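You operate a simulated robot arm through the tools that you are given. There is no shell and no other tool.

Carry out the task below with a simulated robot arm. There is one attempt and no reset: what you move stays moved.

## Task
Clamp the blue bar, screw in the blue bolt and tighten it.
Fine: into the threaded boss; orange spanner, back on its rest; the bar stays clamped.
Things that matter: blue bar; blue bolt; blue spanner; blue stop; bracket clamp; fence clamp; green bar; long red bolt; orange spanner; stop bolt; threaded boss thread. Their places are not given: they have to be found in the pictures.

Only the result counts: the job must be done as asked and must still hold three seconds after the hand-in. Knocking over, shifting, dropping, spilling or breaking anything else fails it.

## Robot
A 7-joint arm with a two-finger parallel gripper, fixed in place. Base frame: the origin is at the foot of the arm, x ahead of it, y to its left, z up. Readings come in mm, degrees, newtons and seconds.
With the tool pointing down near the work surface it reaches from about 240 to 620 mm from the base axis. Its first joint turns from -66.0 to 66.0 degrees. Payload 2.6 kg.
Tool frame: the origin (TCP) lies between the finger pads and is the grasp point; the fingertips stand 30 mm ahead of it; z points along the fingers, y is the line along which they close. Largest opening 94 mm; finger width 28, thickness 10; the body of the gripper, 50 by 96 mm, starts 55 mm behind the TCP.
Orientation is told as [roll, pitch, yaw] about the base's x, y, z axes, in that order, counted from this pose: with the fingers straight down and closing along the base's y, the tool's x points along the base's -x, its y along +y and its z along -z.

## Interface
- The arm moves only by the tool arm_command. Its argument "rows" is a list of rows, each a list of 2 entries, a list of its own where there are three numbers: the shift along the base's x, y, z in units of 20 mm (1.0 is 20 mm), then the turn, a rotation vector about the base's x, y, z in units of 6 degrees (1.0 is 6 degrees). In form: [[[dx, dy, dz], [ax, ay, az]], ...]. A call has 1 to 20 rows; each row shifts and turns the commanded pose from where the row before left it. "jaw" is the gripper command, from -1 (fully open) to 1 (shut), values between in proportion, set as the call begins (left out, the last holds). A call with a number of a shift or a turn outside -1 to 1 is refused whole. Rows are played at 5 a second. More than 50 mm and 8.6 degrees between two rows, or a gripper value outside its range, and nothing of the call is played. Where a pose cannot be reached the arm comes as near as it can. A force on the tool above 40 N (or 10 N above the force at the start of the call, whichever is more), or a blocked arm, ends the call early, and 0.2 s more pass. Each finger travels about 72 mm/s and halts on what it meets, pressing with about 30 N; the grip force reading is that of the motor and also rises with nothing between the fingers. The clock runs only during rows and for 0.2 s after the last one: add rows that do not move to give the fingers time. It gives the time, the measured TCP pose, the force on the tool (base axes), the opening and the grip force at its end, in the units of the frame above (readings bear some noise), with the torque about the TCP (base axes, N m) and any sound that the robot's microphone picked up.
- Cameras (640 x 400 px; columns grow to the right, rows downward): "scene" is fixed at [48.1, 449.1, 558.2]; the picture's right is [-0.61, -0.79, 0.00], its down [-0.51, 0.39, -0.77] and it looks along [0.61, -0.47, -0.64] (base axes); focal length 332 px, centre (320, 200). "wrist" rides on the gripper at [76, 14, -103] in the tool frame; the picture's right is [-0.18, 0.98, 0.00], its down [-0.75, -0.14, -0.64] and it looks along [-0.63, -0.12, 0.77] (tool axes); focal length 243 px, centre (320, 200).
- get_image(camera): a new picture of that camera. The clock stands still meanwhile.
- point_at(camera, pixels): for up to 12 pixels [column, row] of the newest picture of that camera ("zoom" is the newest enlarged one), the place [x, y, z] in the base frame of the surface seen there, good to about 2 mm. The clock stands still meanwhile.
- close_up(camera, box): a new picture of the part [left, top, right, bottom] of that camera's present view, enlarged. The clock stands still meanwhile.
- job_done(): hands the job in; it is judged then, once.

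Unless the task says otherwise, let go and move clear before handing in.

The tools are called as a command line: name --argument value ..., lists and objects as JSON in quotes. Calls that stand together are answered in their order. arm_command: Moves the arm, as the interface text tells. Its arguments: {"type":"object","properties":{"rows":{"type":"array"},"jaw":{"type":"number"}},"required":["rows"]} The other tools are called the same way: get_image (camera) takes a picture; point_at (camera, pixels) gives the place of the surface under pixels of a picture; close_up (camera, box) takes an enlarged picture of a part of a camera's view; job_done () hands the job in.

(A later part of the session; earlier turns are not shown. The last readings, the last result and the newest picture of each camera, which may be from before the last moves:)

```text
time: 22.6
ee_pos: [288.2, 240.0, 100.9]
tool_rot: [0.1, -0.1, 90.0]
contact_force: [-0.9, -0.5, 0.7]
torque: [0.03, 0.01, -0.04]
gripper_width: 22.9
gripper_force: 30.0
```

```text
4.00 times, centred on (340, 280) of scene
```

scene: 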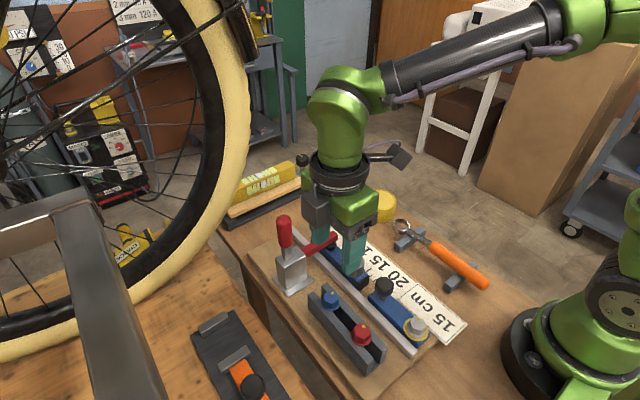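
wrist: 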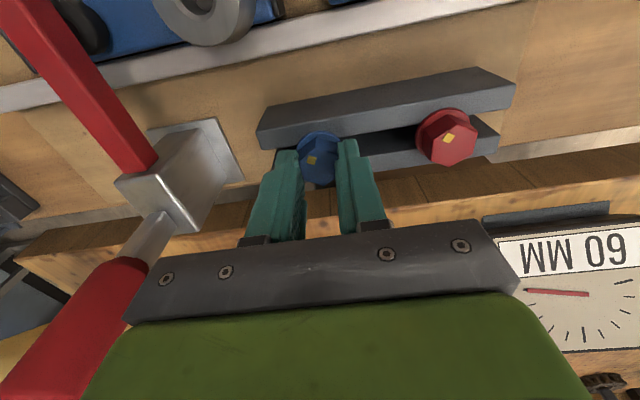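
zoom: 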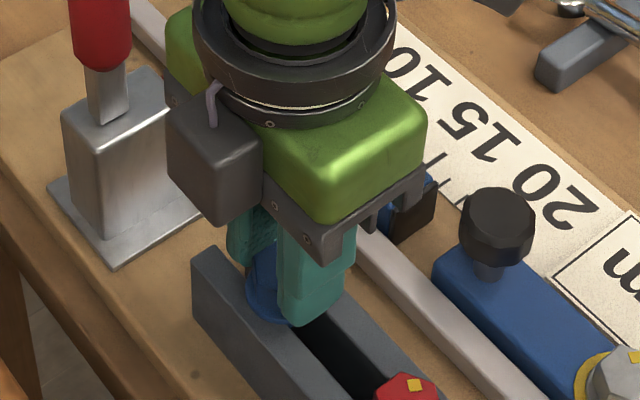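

The head is gripped at 22.9 mm across flats. I'll lift straight up.

arm_command --rows '[[[0, 0, 0.5], [0, 0, 0]], [[0, 0, 1], [0, 0, 0]], [[0, 0, 1], [0, 0, 0]], [[0, 0, 1], [0, 0, 0]], [[0, 0, 0.5], [0, 0, 0]]]'

get_image --camera "wrist"

close_up --camera "scene" --box '[260, 200, 420, 300]'

```text
time: 23.8
ee_pos: [287.4, 238.1, 181.8]
tool_rot: [-0.1, -0.1, 90.1]
contact_force: [0.2, 0.2, -0.1]
torque: [-0.02, 0.02, -0.01]
gripper_width: 23.2
gripper_force: 30.0
```

```text
taken
```

wrist: 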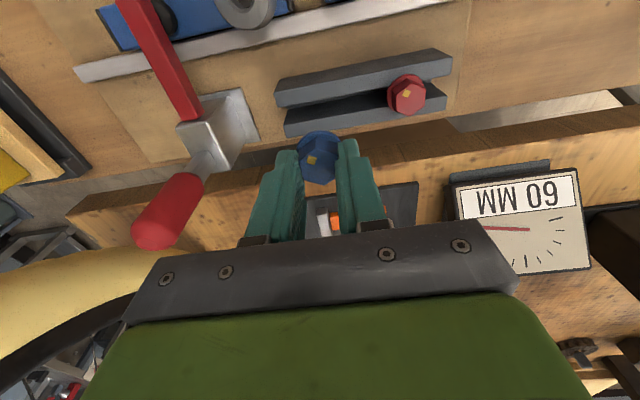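

```text
4.00 times, centred on (340, 250) of scene
```

zoom: 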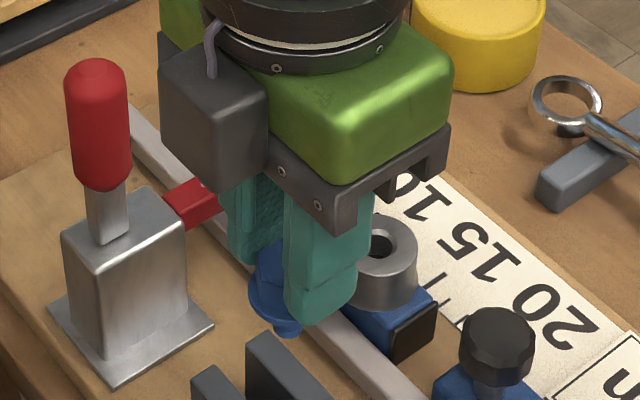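

The bolt is held with its shank showing just below the flange at zoom (290,330). I'll measure the shank tip and the boss hole precisely.

point_at --camera "zoom" --pixels '[[290, 322], [288, 331], [265, 295], [275, 312], [385, 240], [365, 235], [395, 222], [410, 245], [375, 265], [400, 270]]'

close_up --camera "scene" --box '[300, 250, 364, 290]'

```text
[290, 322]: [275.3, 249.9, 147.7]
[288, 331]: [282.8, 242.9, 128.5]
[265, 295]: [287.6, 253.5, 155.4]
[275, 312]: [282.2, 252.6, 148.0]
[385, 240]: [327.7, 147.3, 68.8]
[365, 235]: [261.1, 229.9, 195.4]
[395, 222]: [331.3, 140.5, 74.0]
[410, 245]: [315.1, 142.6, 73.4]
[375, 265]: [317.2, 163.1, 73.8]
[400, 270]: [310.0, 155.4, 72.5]
```

```text
10.00 times, centred on (332, 270) of scene
```

zoom: 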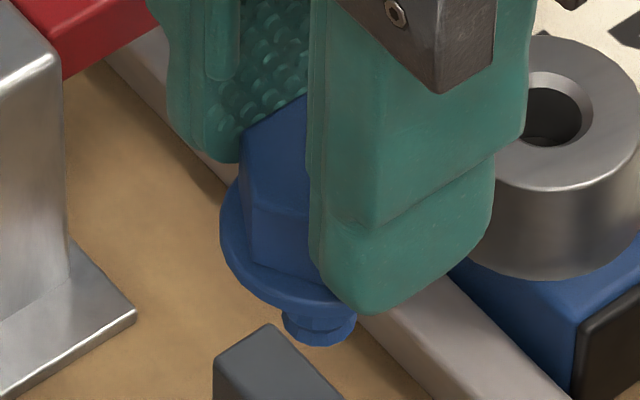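

The shank is short (about 15–18 mm below the flange). I'll shift towards the boss, staying high, to see its hole clearly in the wrist camera.

arm_command --rows '[[[0.6, -0.7, 0], [0, 0, 0]], [[0.6, -0.7, 0], [0, 0, 0]], [[0.6, -0.7, 0], [0, 0, 0]], [[0.2, 0, 0], [0, 0, 0]]]'

get_image --camera "wrist"

close_up --camera "wrist" --box '[264, 30, 344, 80]'

```text
time: 24.8
ee_pos: [327.3, 197.2, 181.5]
tool_rot: [0.1, 0.0, 90.0]
contact_force: [-1.1, -0.1, -0.6]
torque: [-0.03, 0.03, 0.03]
gripper_width: 23.1
gripper_force: 29.3
```

```text
taken
```

wrist: 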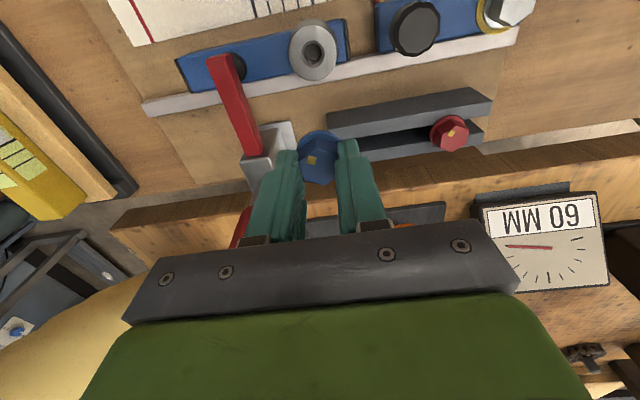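

```text
8.00 times, centred on (304, 55) of wrist
```

zoom: 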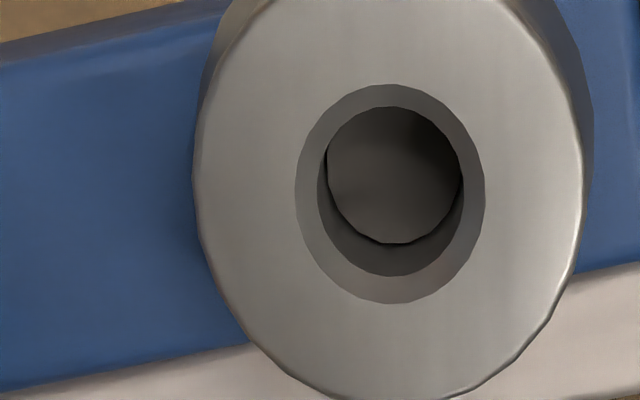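

The boss has a chamfered hole centred at zoom (390,193). I'll sample symmetric points around the ring to fix the hole's centre.

point_at --camera "zoom" --pixels '[[285, 193], [495, 193], [390, 74], [390, 315], [315, 110], [465, 110], [315, 275], [465, 275], [390, 30], [390, 355], [230, 193], [550, 193]]'

point_at --camera "wrist" --pixels '[[320, 160], [313, 160], [318, 170], [312, 51], [330, 152], [326, 168]]'

```text
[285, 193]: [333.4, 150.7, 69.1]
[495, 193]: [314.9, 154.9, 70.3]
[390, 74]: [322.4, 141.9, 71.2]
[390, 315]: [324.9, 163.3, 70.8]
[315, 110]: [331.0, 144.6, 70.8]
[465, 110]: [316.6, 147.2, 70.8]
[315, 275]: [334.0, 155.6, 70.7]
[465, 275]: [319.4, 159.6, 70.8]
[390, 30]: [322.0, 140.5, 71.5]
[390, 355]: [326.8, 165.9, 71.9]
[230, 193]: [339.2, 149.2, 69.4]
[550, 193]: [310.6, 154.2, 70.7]
```

```text
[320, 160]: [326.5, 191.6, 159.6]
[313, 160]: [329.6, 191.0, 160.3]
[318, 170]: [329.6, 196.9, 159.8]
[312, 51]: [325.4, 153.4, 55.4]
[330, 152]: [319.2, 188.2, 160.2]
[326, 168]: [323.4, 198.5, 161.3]
```

The hole centre is about (324.6,152.4) with the top at z≈71–73. I'll check where the bolt head's centre lies in the same camera to get the relative shift.

close_up --camera "wrist" --box '[288, 125, 352, 165]'

close_up --camera "wrist" --box '[280, 120, 360, 170]'

close_up --camera "wrist" --box '[280, 145, 360, 195]'

```text
10.00 times, centred on (320, 145) of wrist
```

zoom: 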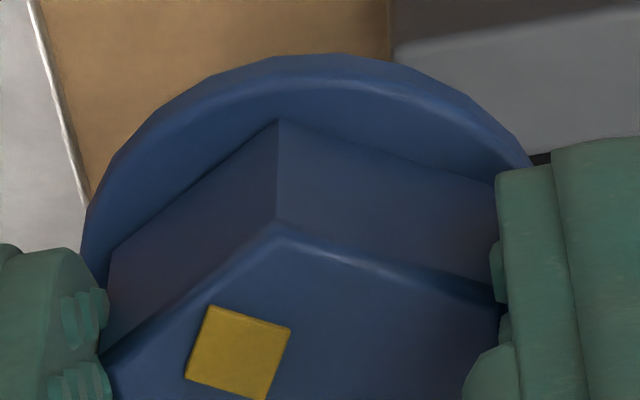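

```text
8.00 times, centred on (320, 145) of wrist
```

zoom: 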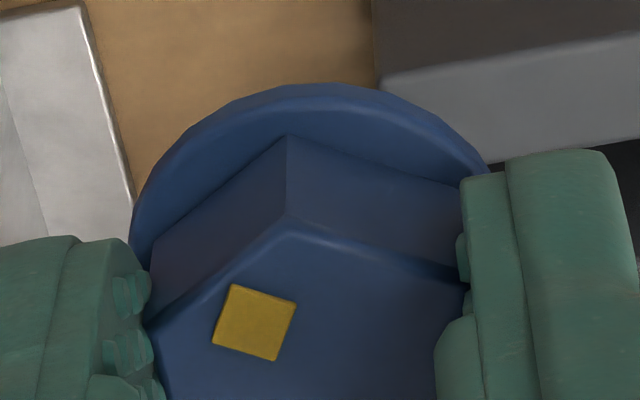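

```text
8.00 times, centred on (320, 170) of wrist
```

zoom: 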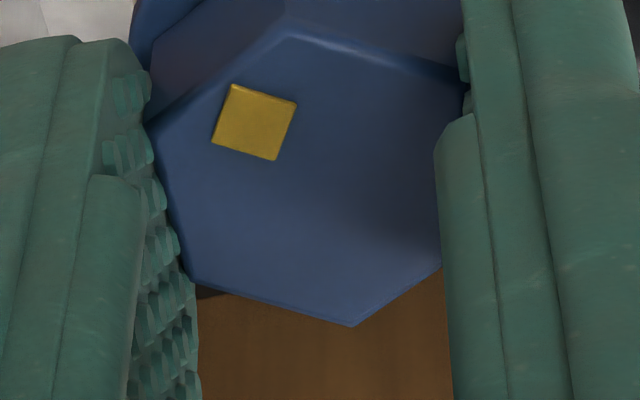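

The head's near vertex is at zoom (290,30) and far vertex at (353,325). I'll read both for the centre.

point_at --camera "zoom" --pixels '[[292, 42], [351, 315], [322, 178], [190, 110], [440, 250], [455, 95], [200, 270]]'

```text
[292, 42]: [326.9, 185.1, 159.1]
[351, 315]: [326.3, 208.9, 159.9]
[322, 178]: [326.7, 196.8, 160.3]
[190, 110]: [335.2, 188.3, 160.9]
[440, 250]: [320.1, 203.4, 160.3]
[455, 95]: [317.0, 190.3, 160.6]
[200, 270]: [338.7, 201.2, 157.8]
```

The bolt head centre (326.6,196.9) coincides with the TCP, so the shift to the hole is (-2.0,-44.5). I'll move above the boss and test how far the tool can turn counter-clockwise in free air, so that a long clockwise stroke is available.

arm_command --rows '[[[-0.1, -0.725, 0.3], [0, 0, 0]], [[0, -0.75, 0.3], [0, 0, 0]], [[0, -0.75, 0.3], [0, 0, 0]], [[0, 0, 0], [0, 0, 1]], [[0, 0, 0], [0, 0, 1]], [[0, 0, 0], [0, 0, 1]], [[0, 0, 0], [0, 0, 1]], [[0, 0, 0], [0, 0, 1]], [[0, 0, 0], [0, 0, 1]], [[0, 0, 0], [0, 0, 1]], [[0, 0, 0], [0, 0, 1]], [[0, 0, 0], [0, 0, 1]], [[0, 0, 0], [0, 0, 1]]]'

```text
time: 27.6
ee_pos: [326.1, 152.3, 198.3]
tool_rot: [0.0, -0.1, 150.2]
contact_force: [-0.3, 1.0, 0.4]
torque: [-0.01, 0.0, -0.02]
gripper_width: 23.1
gripper_force: 29.6
```

Yaw 150° is reached without trouble. I'll try further.

arm_command --rows '[[[0, 0, 0], [0, 0, 1]], [[0, 0, 0], [0, 0, 1]], [[0, 0, 0], [0, 0, 1]], [[0, 0, 0], [0, 0, 1]], [[0, 0, 0], [0, 0, 1]], [[0, 0, 0], [0, 0, 1]], [[0, 0, 0], [0, 0, 1]], [[0, 0, 0], [0, 0, 1]], [[0, 0, 0], [0, 0, 1]], [[0, 0, 0], [0, 0, 1]]]'

```text
time: 29.8
ee_pos: [325.6, 151.9, 199.1]
tool_rot: [0.1, 0.0, -150.0]
contact_force: [-0.1, -0.6, -0.5]
torque: [0.0, 0.0, 0.0]
gripper_width: 23.1
gripper_force: 30.0
```

Yaw 210° is also reached. I'll try another 30°.

arm_command --rows '[[[0, 0, 0], [0, 0, 1]], [[0, 0, 0], [0, 0, 1]], [[0, 0, 0], [0, 0, 1]], [[0, 0, 0], [0, 0, 1]], [[0, 0, 0], [0, 0, 1]]]'

```text
time: 30.9
ee_pos: [327.1, 153.6, 197.3]
tool_rot: [0.1, -0.2, -148.0]
contact_force: [0.3, -1.2, -1.4]
torque: [-0.04, 0.0, 0.0]
gripper_width: 22.9
gripper_force: 29.9
out of reach, approached as far as the arm can: row 1, 2, 3, 4, 5
```

The upper limit is at yaw ≈212°. I'll turn back and check where the commanded pose stands.

arm_command --rows '[[[0, 0, 0], [0, 0, -1]], [[0, 0, 0], [0, 0, -1]], [[0, 0, 0], [0, 0, 0]]]'

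```text
time: 31.8
ee_pos: [325.5, 152.3, 198.3]
tool_rot: [0.1, -0.2, -160.2]
contact_force: [-0.3, 0.7, -0.3]
torque: [-0.01, -0.02, 0.04]
gripper_width: 23.2
gripper_force: 29.9
```

The commanded pose follows the reached one, now yaw 200°. I'll lower until the shank tip is about 10 mm above the boss and inspect the alignment.

arm_command --rows '[[[-0.03, 0, -0.8], [0, 0, 0]], [[0, 0, -0.8], [0, 0, 0]], [[0, 0, -0.8], [0, 0, 0]], [[0, 0, -0.8], [0, 0, 0]]]'

close_up --camera "scene" --box '[310, 220, 390, 270]'

get_image --camera "wrist"

```text
time: 32.8
ee_pos: [325.2, 152.0, 135.0]
tool_rot: [0.1, -0.2, -160.2]
contact_force: [0.0, 0.1, -1.4]
torque: [0.03, -0.01, 0.04]
gripper_width: 23.2
gripper_force: 29.6
```

```text
8.00 times, centred on (350, 245) of scene
```

zoom: 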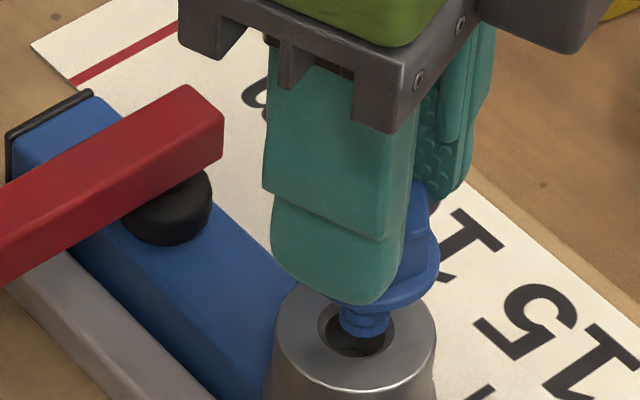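

```text
taken
```

wrist: 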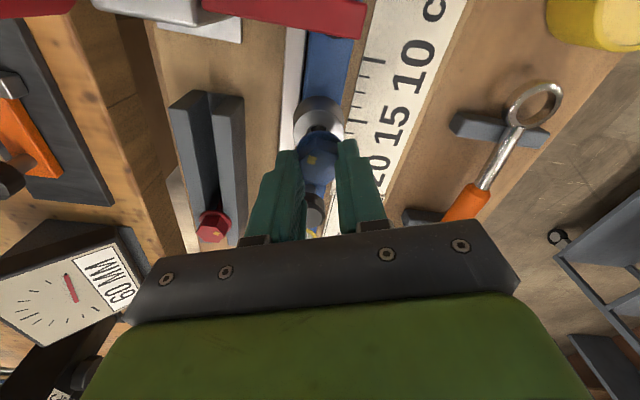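

The shank tip (zoom (365,330)) is slightly right of the hole's centre (357,335). I'll enlarge further to judge the offset.

close_up --camera "scene" --box '[338, 250, 370, 270]'

close_up --camera "wrist" --box '[290, 90, 354, 130]'

```text
16.00 times, centred on (354, 260) of scene
```

zoom: 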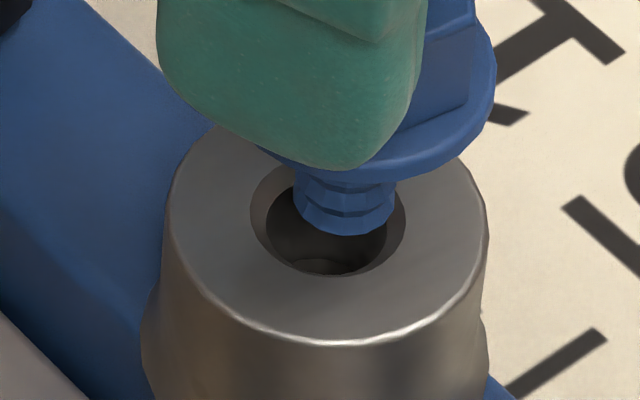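

```text
10.00 times, centred on (322, 110) of wrist
```

zoom: 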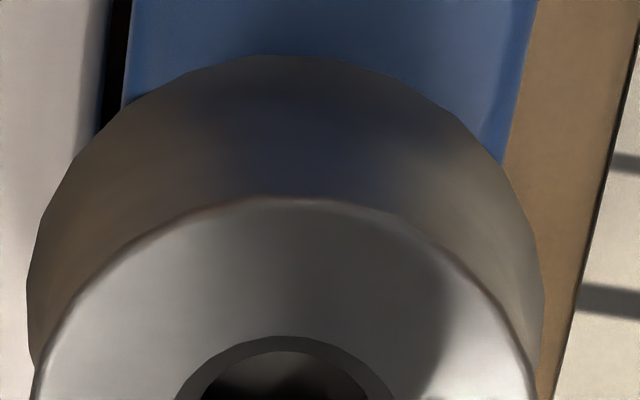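

Both cameras agree that the hole lies about 1 mm towards +y of the bolt axis. I'll correct by (+0.4,+1.0) mm and lower in small steps to find contact.

arm_command --rows '[[[0.02, 0.05, 0], [0, 0, 0]], [[0, 0, -0.15], [0, 0, 0]], [[0, 0, -0.15], [0, 0, 0]], [[0, 0, -0.1], [0, 0, 0]], [[0, 0, 0], [0, 0, 0]]]'

close_up --camera "scene" --box '[338, 250, 370, 270]'

```text
time: 34.0
ee_pos: [325.6, 153.2, 126.7]
tool_rot: [0.1, -0.1, -160.1]
contact_force: [-0.8, -0.1, -0.3]
torque: [-0.01, -0.02, 0.02]
gripper_width: 23.2
gripper_force: 29.9
```

```text
16.00 times, centred on (354, 260) of scene
```

zoom: 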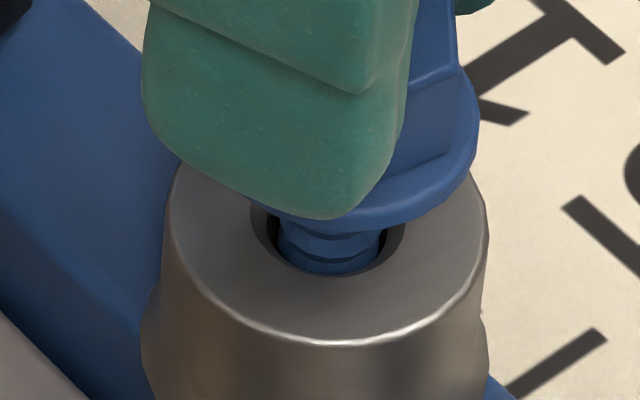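

The shank now sits concentrically in the hole's mouth (zoom (329,245)), with no contact force. I'll keep lowering gently until it meets the thread.

arm_command --rows '[[[0, 0, -0.1], [0, 0, 0]], [[0, 0, -0.05], [0, 0, 0]], [[0, 0, -0.05], [0, 0, 0]], [[0, 0, 0], [0, 0, 0]]]'

```text
time: 35.0
ee_pos: [325.1, 152.9, 124.3]
tool_rot: [0.2, -0.2, -160.2]
contact_force: [-0.2, 0.5, -1.4]
torque: [0.03, 0.03, 0.05]
gripper_width: 23.2
gripper_force: 30.0
```

There is still almost no force at z≈124. I'll go down another few millimetres.

arm_command --rows '[[[0, 0, -0.05], [0, 0, 0]], [[0, 0, -0.05], [0, 0, 0]], [[0, 0, 0], [0, 0, 0]]]'

close_up --camera "scene" --box '[338, 250, 370, 270]'

```text
time: 35.8
ee_pos: [325.2, 153.2, 121.0]
tool_rot: [0.1, -0.2, -160.0]
contact_force: [1.0, -1.0, -1.0]
torque: [0.01, 0.01, 0.01]
gripper_width: 23.0
gripper_force: 29.9
```

```text
16.00 times, centred on (354, 260) of scene
```

zoom: 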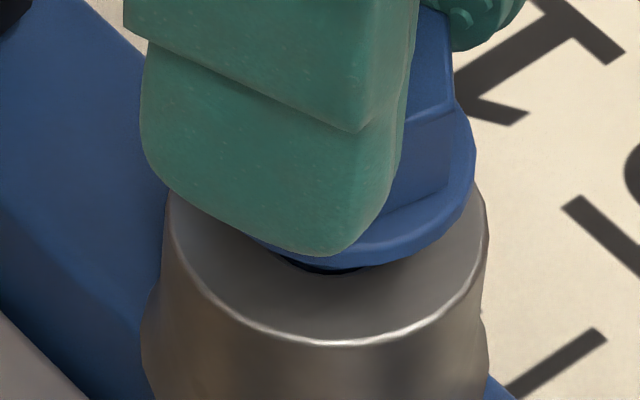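

No contact yet at z=121. I'll continue down in 1 mm steps.

arm_command --rows '[[[0, 0, -0.05], [0, 0, 0]], [[0, 0, -0.05], [0, 0, 0]], [[0, 0, 0], [0, 0, 0]]]'

```text
time: 36.5
ee_pos: [326.3, 154.6, 119.5]
tool_rot: [0.1, -0.2, -160.0]
contact_force: [-0.8, -0.7, -1.3]
torque: [0.0, 0.01, -0.02]
gripper_width: 23.1
gripper_force: 30.4
```

arm_command --rows '[[[0, 0, -0.05], [0, 0, 0]], [[0, 0, -0.05], [0, 0, 0]], [[0, 0, 0], [0, 0, 0]]]'

close_up --camera "scene" --box '[338, 250, 370, 270]'

```text
time: 37.4
ee_pos: [326.3, 154.1, 117.6]
tool_rot: [0.1, -0.2, -160.2]
contact_force: [-1.8, -3.3, 8.0]
torque: [-0.05, -0.23, 0.0]
gripper_width: 23.1
gripper_force: 30.4
```

```text
16.00 times, centred on (354, 260) of scene
```

zoom: 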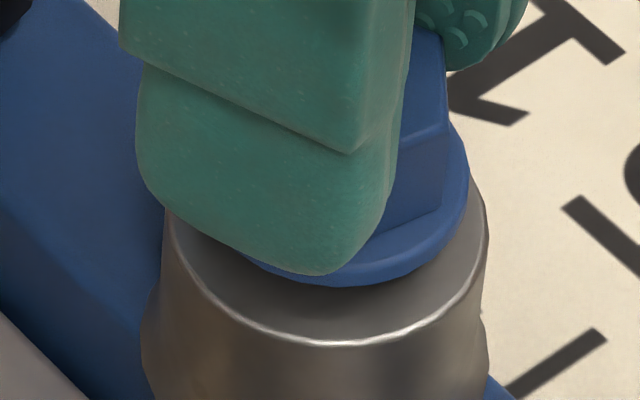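

Contact is made: +8 N in z at TCP z=117.6, the thread entry. I'll turn clockwise 60° with light pressure and watch the response.

arm_command --rows '[[[0, 0, -0.005], [0, 0, -1]], [[0, 0, -0.005], [0, 0, -1]], [[0, 0, -0.005], [0, 0, -1]], [[0, 0, -0.005], [0, 0, -1]], [[0, 0, -0.005], [0, 0, -1]], [[0, 0, -0.005], [0, 0, -1]], [[0, 0, -0.005], [0, 0, -1]], [[0, 0, -0.005], [0, 0, -1]], [[0, 0, -0.005], [0, 0, -1]], [[0, 0, -0.005], [0, 0, -1]]]'

```text
time: 39.5
ee_pos: [325.8, 152.8, 115.5]
tool_rot: [0.1, -0.2, 139.8]
contact_force: [-1.6, -17.1, 21.6]
torque: [-0.59, -0.02, 0.01]
gripper_width: 22.8
gripper_force: 29.9
```

A lateral force of -17 N in y and 22 N upward have built up. I'll relieve by shifting -1 mm in y and +0.5 mm in z and read again.

arm_command --rows '[[[0, -0.05, 0.025], [0, 0, 0]], [[0, 0, 0], [0, 0, 0]]]'

close_up --camera "scene" --box '[338, 250, 370, 270]'

```text
time: 40.1
ee_pos: [324.7, 152.5, 116.1]
tool_rot: [0.1, -0.2, 139.9]
contact_force: [2.7, -9.8, 6.1]
torque: [-0.35, -0.27, -0.01]
gripper_width: 23.1
gripper_force: 29.7
```

```text
16.00 times, centred on (354, 260) of scene
```

zoom: 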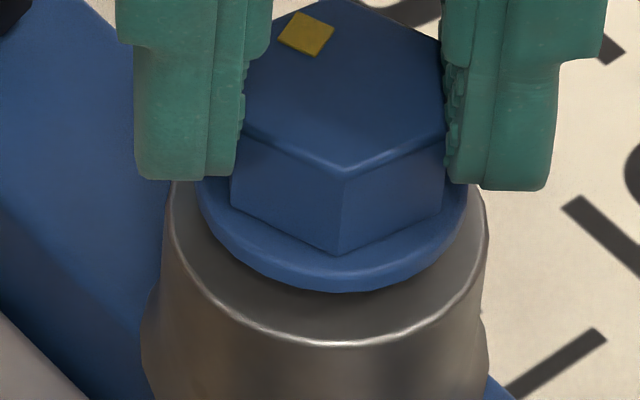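

The bolt head is visible with its flange still about 9 mm above the boss. I'll relieve y a bit more and turn another 60° without lowering, to see whether the thread pulls the bolt down.

arm_command --rows '[[[0, -0.03, 0], [0, 0, -1]], [[0, 0, 0], [0, 0, -1]], [[0, 0, 0], [0, 0, -1]], [[0, 0, 0], [0, 0, -1]], [[0, 0, 0], [0, 0, -1]], [[0, 0, 0], [0, 0, -1]], [[0, 0, 0], [0, 0, -1]], [[0, 0, 0], [0, 0, -1]], [[0, 0, 0], [0, 0, -1]], [[0, 0, 0], [0, 0, -1]], [[0, 0, 0], [0, 0, 0]]]'

close_up --camera "scene" --box '[338, 250, 370, 270]'

```text
time: 42.5
ee_pos: [325.2, 151.3, 116.1]
tool_rot: [0.2, -0.2, 79.8]
contact_force: [3.0, 6.4, -17.4]
torque: [0.45, -0.1, -0.03]
gripper_width: 23.3
gripper_force: 30.6
```

```text
16.00 times, centred on (354, 260) of scene
```

zoom: 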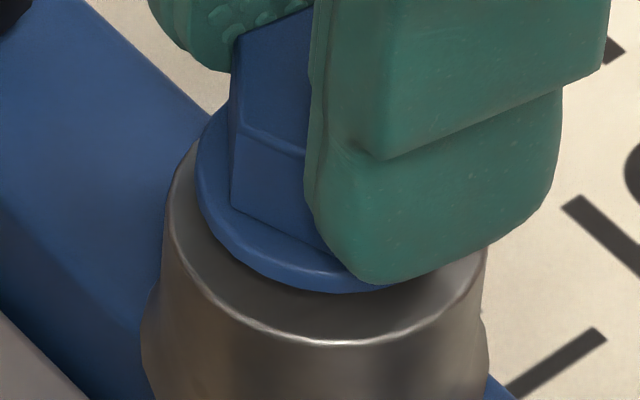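

The z force went from +6 to -17 N, so the thread is engaged and drawing the bolt in. I'll lower 0.5 mm to relieve and go on turning with a small feed.

arm_command --rows '[[[0, 0.01, -0.025], [0, 0, -1]], [[0, 0, -0.003], [0, 0, -1]], [[0, 0, -0.003], [0, 0, -1]], [[0, 0, -0.003], [0, 0, -1]], [[0, 0, -0.003], [0, 0, -1]], [[0, 0, -0.003], [0, 0, -1]], [[0, 0, -0.003], [0, 0, -1]], [[0, 0, -0.003], [0, 0, -1]], [[0, 0, -0.003], [0, 0, -1]], [[0, 0, -0.003], [0, 0, -1]], [[0, 0, 0], [0, 0, 0]]]'

```text
time: 45.0
ee_pos: [325.1, 152.1, 115.4]
tool_rot: [0.2, -0.1, 19.7]
contact_force: [-19.2, 12.0, -7.2]
torque: [0.27, 0.43, 0.01]
gripper_width: 23.0
gripper_force: 31.0
```

Feed is about 0.7 mm per 60°, and a side load of (-19,+12) N has appeared. I'll shift (-0.6,+0.4) mm and continue turning.

arm_command --rows '[[[-0.03, 0.02, -0.015], [0, 0, 0]], [[0, 0, -0.0035], [0, 0, -1]], [[0, 0, -0.0035], [0, 0, -1]], [[0, 0, -0.0035], [0, 0, -1]], [[0, 0, -0.0035], [0, 0, -1]], [[0, 0, -0.0035], [0, 0, -1]], [[0, 0, -0.0035], [0, 0, -1]], [[0, 0, -0.0035], [0, 0, -1]], [[0, 0, -0.0035], [0, 0, -1]], [[0, 0, -0.0035], [0, 0, -1]], [[0, 0, -0.0035], [0, 0, -1]], [[0, 0, 0], [0, 0, 0]]]'

```text
time: 47.5
ee_pos: [325.0, 152.5, 113.2]
tool_rot: [0.2, 0.0, -40.1]
contact_force: [-14.2, 12.1, -4.6]
torque: [0.48, 0.64, 0.01]
gripper_width: 23.4
gripper_force: 29.2
```

The feed matches well (z force -5 N). I'll relieve the side load once more and turn another 60°.

arm_command --rows '[[[-0.025, 0.02, -0.005], [0, 0, 0]], [[0, 0, -0.0035], [0, 0, -1]], [[0, 0, -0.0035], [0, 0, -1]], [[0, 0, -0.0035], [0, 0, -1]], [[0, 0, -0.0035], [0, 0, -1]], [[0, 0, -0.0035], [0, 0, -1]], [[0, 0, -0.0035], [0, 0, -1]], [[0, 0, -0.0035], [0, 0, -1]], [[0, 0, -0.0035], [0, 0, -1]], [[0, 0, -0.0035], [0, 0, -1]], [[0, 0, -0.0035], [0, 0, -1]], [[0, 0, 0], [0, 0, 0]]]'

close_up --camera "scene" --box '[338, 250, 370, 270]'

```text
time: 50.1
ee_pos: [325.2, 153.6, 113.1]
tool_rot: [0.1, -0.3, -100.2]
contact_force: [8.0, 18.1, -8.5]
torque: [0.3, -0.14, -0.01]
gripper_width: 22.8
gripper_force: 30.0
```

```text
16.00 times, centred on (354, 260) of scene
```

zoom: 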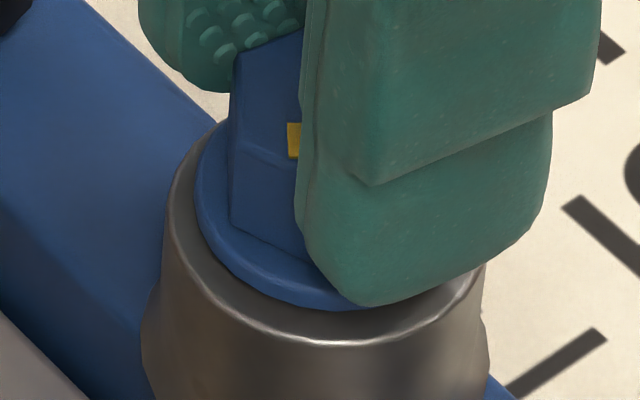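

The bolt has turned 300° and the flange is a few millimetres above the boss. I'll let go, rotate the open fingers back 300° around the head, and regrip.

arm_command --rows '[[[0, 0, 0], [0, 0, 0]], [[0, 0, 0], [0, 0, 0]], [[0, 0, 0], [0, 0, 0]]]' --jaw 0

close_up --camera "scene" --box '[310, 220, 390, 270]'

close_up --camera "wrist" --box '[280, 130, 360, 180]'

```text
time: 51.0
ee_pos: [323.6, 153.5, 112.9]
tool_rot: [0.1, -0.3, -100.1]
contact_force: [0.2, -0.8, -0.3]
torque: [0.0, 0.0, -0.01]
gripper_width: 47.0
gripper_force: 0.0
```

```text
8.00 times, centred on (350, 245) of scene
```

zoom: 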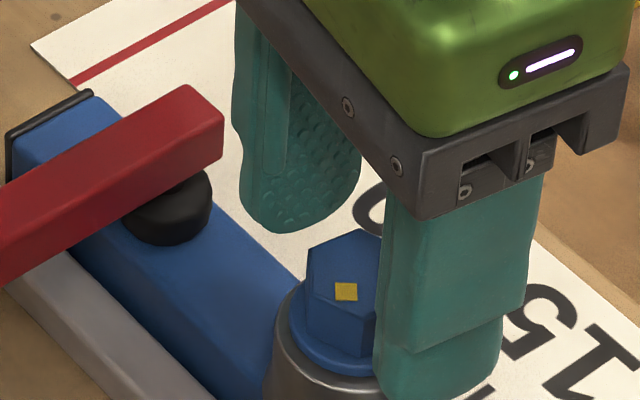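

```text
8.00 times, centred on (320, 155) of wrist
```

zoom: 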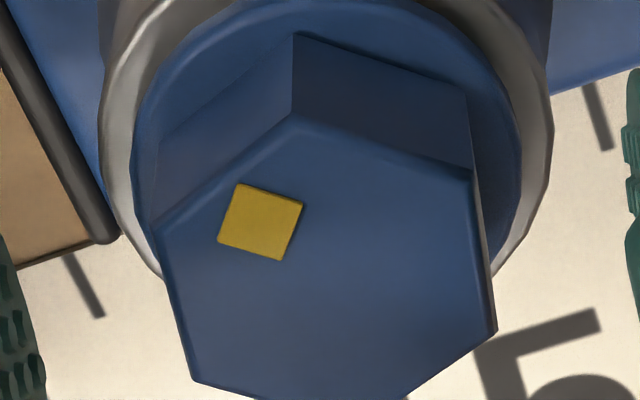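

The bolt stands upright in the thread, centred between the open fingers. I'll rotate the open gripper back counter-clockwise 300°.

arm_command --rows '[[[0, 0, 0.1], [0, 0, 1]], [[0, 0, 0], [0, 0, 1]], [[0, 0, 0], [0, 0, 1]], [[0, 0, 0], [0, 0, 1]], [[0, 0, 0], [0, 0, 1]], [[0, 0, 0], [0, 0, 1]], [[0, 0, 0], [0, 0, 1]], [[0, 0, 0], [0, 0, 1]], [[0, 0, 0], [0, 0, 1]], [[0, 0, 0], [0, 0, 1]], [[0, 0, 0], [0, 0, 1]], [[0, 0, 0], [0, 0, 1]], [[0, 0, 0], [0, 0, 1]], [[0, 0, 0], [0, 0, 1]], [[0, 0, 0], [0, 0, 1]], [[0, 0, 0], [0, 0, 1]], [[0, 0, 0], [0, 0, 1]], [[0, 0, 0], [0, 0, 1]], [[0, 0, 0], [0, 0, 1]], [[0, 0, 0], [0, 0, 1]]]'

arm_command --rows '[[[0, 0, 0], [0, 0, 1]], [[0, 0, 0], [0, 0, 1]], [[0, 0, 0], [0, 0, 1]], [[0, 0, 0], [0, 0, 1]], [[0, 0, 0], [0, 0, 1]], [[0, 0, 0], [0, 0, 1]], [[0, 0, 0], [0, 0, 1]], [[0, 0, 0], [0, 0, 1]], [[0, 0, 0], [0, 0, 1]], [[0, 0, 0], [0, 0, 1]], [[0, 0, 0], [0, 0, 1]], [[0, 0, 0], [0, 0, 1]], [[0, 0, 0], [0, 0, 1]], [[0, 0, 0], [0, 0, 1]], [[0, 0, 0], [0, 0, 1]], [[0, 0, 0], [0, 0, 1]], [[0, 0, 0], [0, 0, 1]], [[0, 0, 0], [0, 0, 1]], [[0, 0, 0], [0, 0, 1]], [[0, 0, 0], [0, 0, 1]]]'

arm_command --rows '[[[0, 0, 0], [0, 0, 1]], [[0, 0, 0], [0, 0, 1]], [[0, 0, 0], [0, 0, 1]], [[0, 0, 0], [0, 0, 1]], [[0, 0, 0], [0, 0, 1]], [[0, 0, 0], [0, 0, 1]], [[0, 0, 0], [0, 0, 1]], [[0, 0, 0], [0, 0, 1]], [[0, 0, 0], [0, 0, 1]], [[0, 0, -0.1], [0, 0, 1]]]'

close_up --camera "wrist" --box '[280, 130, 360, 180]'

close_up --camera "scene" --box '[310, 220, 390, 270]'

```text
time: 55.1
ee_pos: [324.9, 152.1, 115.1]
tool_rot: [0.1, -0.2, 20.1]
contact_force: [-0.5, 0.5, 0.4]
torque: [-0.01, 0.0, 0.01]
gripper_width: 47.0
gripper_force: 0.1
```

```text
time: 59.4
ee_pos: [325.2, 152.5, 114.8]
tool_rot: [0.2, -0.3, 140.0]
contact_force: [0.9, -0.2, 0.0]
torque: [0.0, 0.01, 0.0]
gripper_width: 46.8
gripper_force: 0.2
```

```text
time: 61.5
ee_pos: [325.3, 152.3, 112.6]
tool_rot: [0.1, -0.2, -160.0]
contact_force: [-0.7, 0.3, -0.2]
torque: [0.01, -0.02, 0.01]
gripper_width: 46.9
gripper_force: 0.0
```

```text
8.00 times, centred on (320, 155) of wrist
```

zoom: 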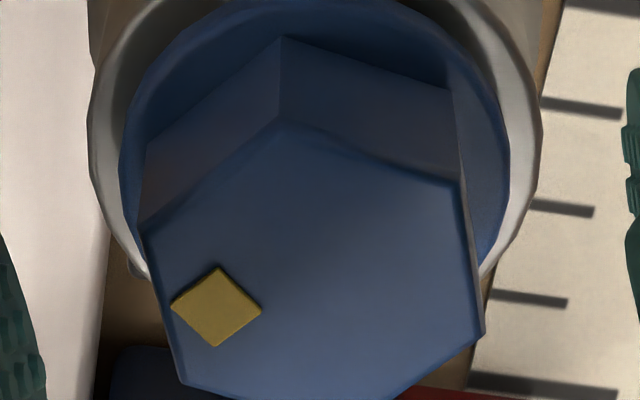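

```text
8.00 times, centred on (350, 245) of scene
```

zoom: 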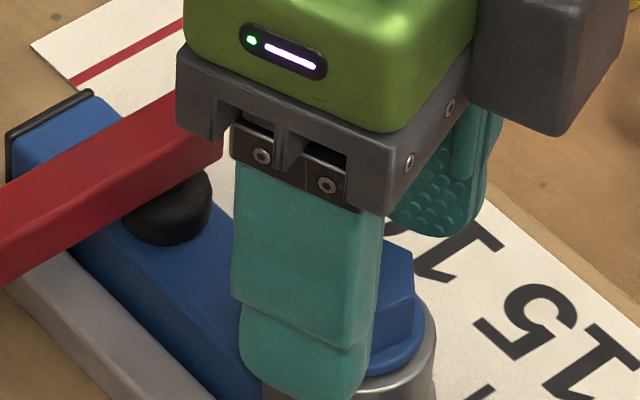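

The flats line up with the fingers again. I'll close on the head and turn clockwise with matching feed.

arm_command --rows '[[[0, 0, 0], [0, 0, 0]], [[0, 0, 0], [0, 0, 0]], [[0, 0, 0], [0, 0, 0]]]' --jaw 1

arm_command --rows '[[[0, 0, -0.0035], [0, 0, -1]], [[0, 0, -0.0035], [0, 0, -1]], [[0, 0, -0.0035], [0, 0, -1]], [[0, 0, -0.0035], [0, 0, -1]], [[0, 0, -0.0035], [0, 0, -1]], [[0, 0, -0.0035], [0, 0, -1]], [[0, 0, -0.0035], [0, 0, -1]], [[0, 0, -0.0035], [0, 0, -1]], [[0, 0, -0.0035], [0, 0, -1]], [[0, 0, -0.0035], [0, 0, -1]]]'

```text
time: 62.4
ee_pos: [323.5, 153.7, 112.0]
tool_rot: [0.1, -0.3, -160.0]
contact_force: [-0.4, 1.2, -0.5]
torque: [0.09, 0.0, 0.01]
gripper_width: 23.2
gripper_force: 30.1
```

```text
time: 64.5
ee_pos: [325.8, 154.2, 112.3]
tool_rot: [0.1, -0.2, 139.8]
contact_force: [2.9, 7.9, -1.0]
torque: [0.38, -0.14, 0.57]
gripper_width: 24.5
gripper_force: 30.4
```

The jaw width grew to 24.5 mm and there's 0.57 N·m of torque about z, so the bolt is resisting. I'll look at the flange gap.

close_up --camera "scene" --box '[338, 250, 370, 270]'

close_up --camera "wrist" --box '[280, 130, 360, 180]'

```text
16.00 times, centred on (354, 260) of scene
```

zoom: 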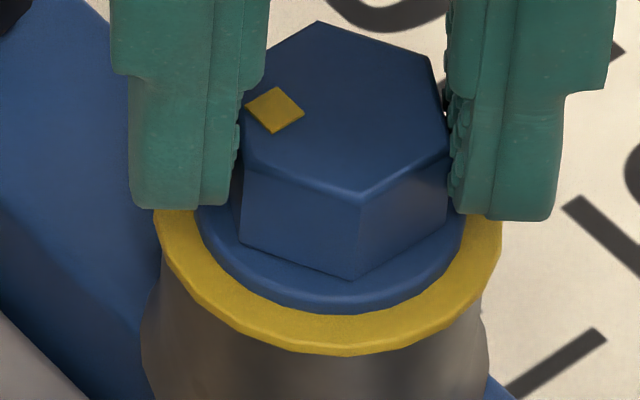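

```text
8.00 times, centred on (320, 155) of wrist
```

zoom: 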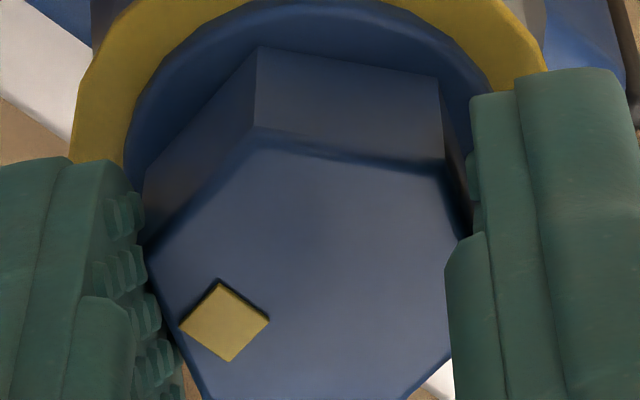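

A yellow ring now shows under the flange, the same as around the stop bolt's head, so the bolt is seated hand-tight. I'll release, rise, and look again.

arm_command --rows '[[[0, 0, 0], [0, 0, 0]], [[0, 0, 0], [0, 0, 0]], [[0, 0, 0.5], [0, 0, 0]], [[0, 0, 1], [0, 0, 0]], [[0, 0, 1], [0, 0, 0]], [[0, 0, 1], [0, 0, 0]], [[0, 0, 1], [0, 0, 0]]]' --jaw -0.1

get_image --camera "wrist"

close_up --camera "scene" --box '[330, 245, 378, 275]'

get_image --camera "scene"

```text
time: 66.2
ee_pos: [324.9, 152.1, 202.5]
tool_rot: [0.2, -0.2, 139.9]
contact_force: [0.2, -0.5, -0.1]
torque: [0.02, -0.01, 0.01]
gripper_width: 51.6
gripper_force: 0.1
```

```text
taken
```

wrist: 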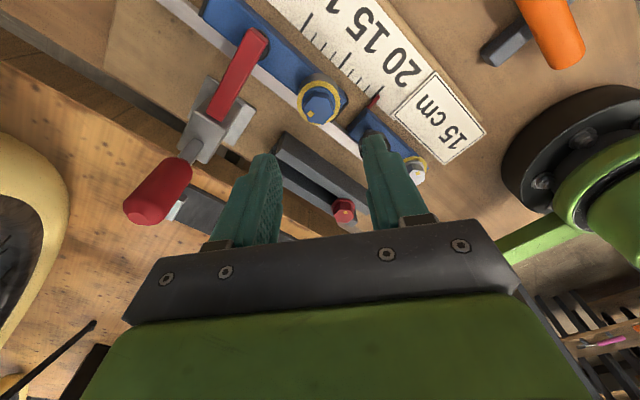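

```text
13.33 times, centred on (354, 260) of scene
```

zoom: 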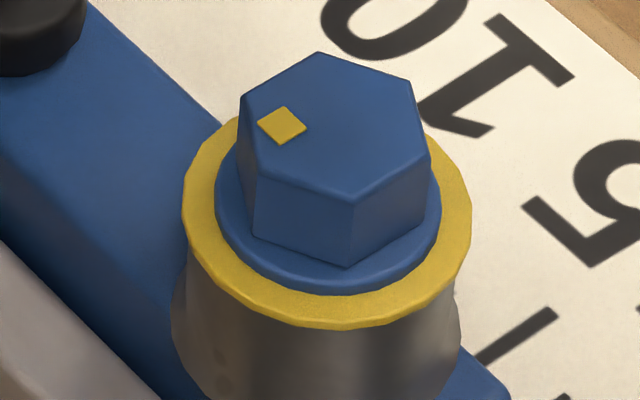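

```text
taken
```

scene: 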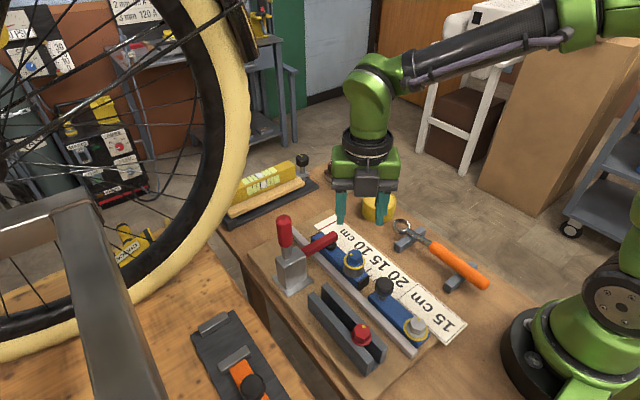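

The bolt head is clear with its mark at zoom (282,125). I'll measure the head's vertices for its orientation and height, and look at the spanner closely.

point_at --camera "zoom" --pixels '[[318, 58], [405, 87], [424, 152], [352, 185], [252, 160], [245, 100], [335, 120], [340, 280], [440, 280], [230, 280]]'

close_up --camera "scene" --box '[384, 210, 448, 250]'

close_up --camera "scene" --box '[420, 240, 500, 290]'

close_up --camera "wrist" --box '[280, 75, 360, 125]'

```text
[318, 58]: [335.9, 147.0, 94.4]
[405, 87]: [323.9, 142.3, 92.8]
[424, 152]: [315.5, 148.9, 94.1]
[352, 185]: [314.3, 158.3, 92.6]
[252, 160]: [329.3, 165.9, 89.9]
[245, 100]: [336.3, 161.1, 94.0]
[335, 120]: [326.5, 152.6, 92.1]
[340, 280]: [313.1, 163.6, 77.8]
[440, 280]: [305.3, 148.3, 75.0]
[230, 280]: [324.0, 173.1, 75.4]
```

```text
10.00 times, centred on (416, 230) of scene
```

zoom: 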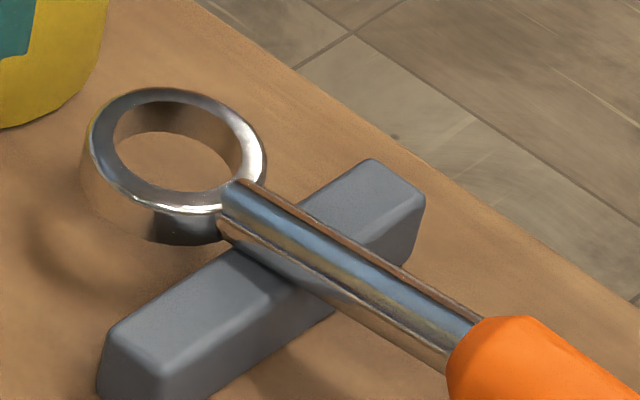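

```text
8.00 times, centred on (460, 265) of scene
```

zoom: 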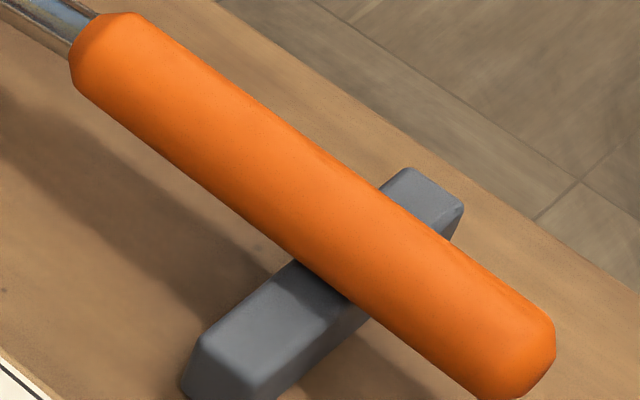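

```text
8.00 times, centred on (320, 100) of wrist
```

zoom: 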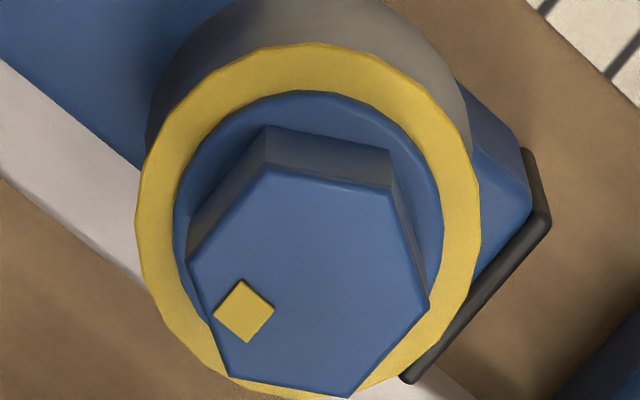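

The head top is at z≈93 with vertices near -32°, 28°, 88°. The orange spanner has a plain ring. I'll move above its handle with yaw 0 so the fingers close across it.

arm_command --rows '[[[-0.16, -0.43, 0], [0, 0, -1]], [[-0.16, -0.43, 0], [0, 0, -1]], [[-0.16, -0.43, 0], [0, 0, -1]], [[-0.16, -0.43, 0], [0, 0, -1]], [[-0.16, -0.43, 0], [0, 0, -1]], [[-0.16, -0.43, 0], [0, 0, -1]], [[-0.16, -0.43, 0], [0, 0, -1]], [[-0.16, -0.43, 0], [0, 0, -1]], [[-0.16, -0.43, 0], [0, 0, -1]], [[-0.16, -0.43, 0], [0, 0, -1]], [[-0.16, -0.43, 0], [0, 0, -1]], [[-0.16, -0.43, 0], [0, 0, -1]], [[-0.16, -0.43, 0], [0, 0, -1]], [[-0.16, -0.43, 0], [0, 0, -1]], [[-0.16, -0.43, 0], [0, 0, -1]], [[-0.16, -0.43, 0], [0, 0, -1]], [[-0.16, -0.43, 0], [0, 0, -1]], [[-0.16, -0.43, 0], [0, 0, -1]], [[-0.16, -0.43, 0], [0, 0, -1]], [[-0.16, -0.43, 0], [0, 0, -1]]]' --jaw -0.1

arm_command --rows '[[[0, 0, 0], [0, 0, -1]], [[0, 0, 0], [0, 0, -1]], [[0, 0, 0], [0, 0, -1]], [[0, 0, 0], [0, 0, -0.33]], [[0, 0, 0], [0, 0, 0]]]'

get_image --camera "wrist"

```text
time: 70.3
ee_pos: [260.1, -19.6, 202.1]
tool_rot: [0.0, -0.2, 19.8]
contact_force: [-0.7, 0.2, 0.4]
torque: [-0.01, -0.01, -0.01]
gripper_width: 51.4
gripper_force: 0.0
```

```text
time: 71.5
ee_pos: [260.6, -19.8, 202.0]
tool_rot: [0.0, -0.2, -0.2]
contact_force: [-0.1, -0.1, -0.5]
torque: [0.01, 0.01, -0.03]
gripper_width: 51.6
gripper_force: 0.0
```

```text
taken
```

wrist: 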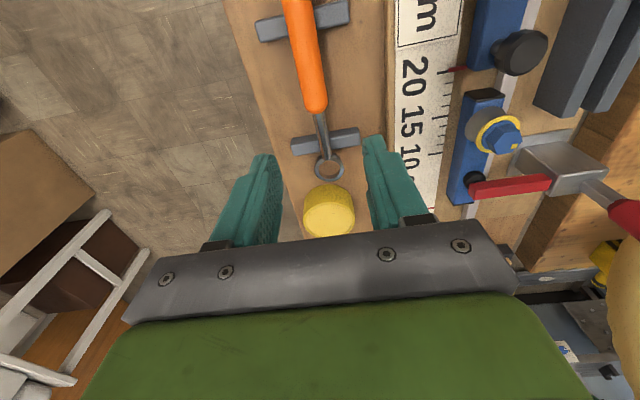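

The spanner lies below: handle end at (313,108), ring at (330,168). I'll measure its axis, ring and rests.

close_up --camera "wrist" --box '[280, 130, 376, 190]'

point_at --camera "zoom" --pixels '[[253, 250], [310, 315], [402, 260], [330, 185], [330, 310], [285, 110], [270, 60], [255, 20], [200, 90], [440, 60], [350, 190], [390, 300]]'

close_up --camera "wrist" --box '[240, 0, 400, 100]'

point_at --camera "zoom" --pixels '[[230, 20], [245, 100], [260, 200], [275, 300], [285, 380], [215, 200], [305, 200], [235, 340], [325, 340], [130, 110], [400, 60], [100, 120]]'

```text
6.67 times, centred on (328, 160) of wrist
```

zoom: 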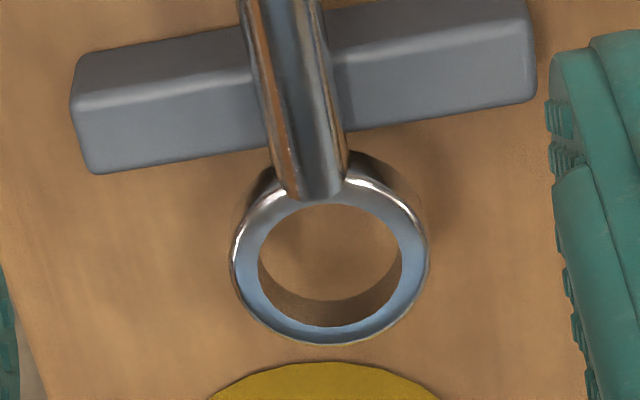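

```text
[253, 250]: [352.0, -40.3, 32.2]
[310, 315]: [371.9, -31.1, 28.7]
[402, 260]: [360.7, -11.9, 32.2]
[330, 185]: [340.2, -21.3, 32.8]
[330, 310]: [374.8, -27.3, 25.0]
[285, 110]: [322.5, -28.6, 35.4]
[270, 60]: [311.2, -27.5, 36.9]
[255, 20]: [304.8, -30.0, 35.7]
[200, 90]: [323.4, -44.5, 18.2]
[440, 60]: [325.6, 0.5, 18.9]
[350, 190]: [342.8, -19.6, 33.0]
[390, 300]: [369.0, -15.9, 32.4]
```

```text
4.00 times, centred on (320, 50) of wrist
```

zoom: 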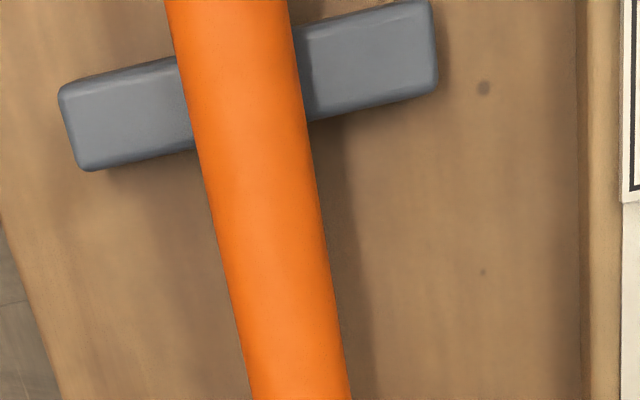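

```text
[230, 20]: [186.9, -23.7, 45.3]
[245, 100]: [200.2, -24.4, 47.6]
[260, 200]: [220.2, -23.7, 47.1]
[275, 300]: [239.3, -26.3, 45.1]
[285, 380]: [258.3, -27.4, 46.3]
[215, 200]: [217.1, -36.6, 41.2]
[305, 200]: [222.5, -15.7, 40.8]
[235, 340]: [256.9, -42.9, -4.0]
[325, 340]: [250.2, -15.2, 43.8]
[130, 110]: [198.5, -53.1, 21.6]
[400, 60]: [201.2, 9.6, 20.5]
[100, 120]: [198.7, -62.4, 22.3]
```

The spanner axis runs along x at y≈-24.5 with the handle axis at z≈34.5 and the ring centre at about (357.5,-25.8), inner diameter 28 mm. I'll descend to grasp the handle at x≈256.

arm_command --rows '[[[-0.23, -0.23, -0.8], [0, 0, 0]], [[0, 0, -1], [0, 0, 0]], [[0, 0, -1], [0, 0, 0]], [[0, 0, -1], [0, 0, 0]], [[0, 0, -1], [0, 0, 0]], [[0, 0, -1], [0, 0, 0]], [[0, 0, -1], [0, 0, 0]], [[0, 0, -0.7], [0, 0, 0.03]]]' --jaw -0.3

get_image --camera "wrist"

get_image --camera "scene"

```text
time: 73.3
ee_pos: [255.9, -23.6, 51.5]
tool_rot: [0.1, -0.2, 0.2]
contact_force: [0.3, 0.3, 0.3]
torque: [0.0, 0.01, 0.0]
gripper_width: 61.2
gripper_force: 0.1
```

```text
taken
```

wrist: 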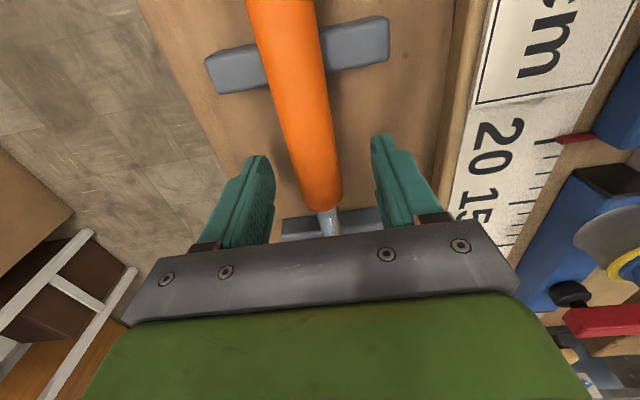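

```text
taken
```

scene: 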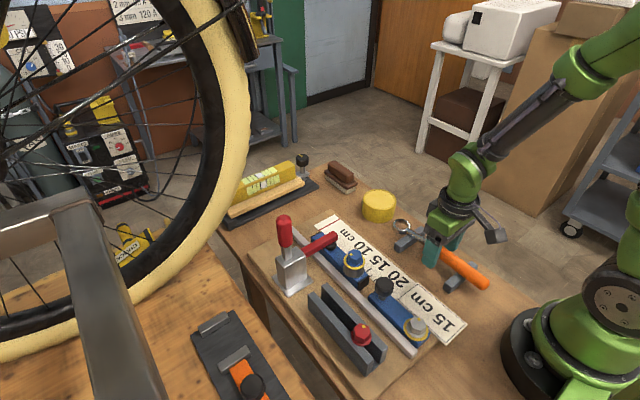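

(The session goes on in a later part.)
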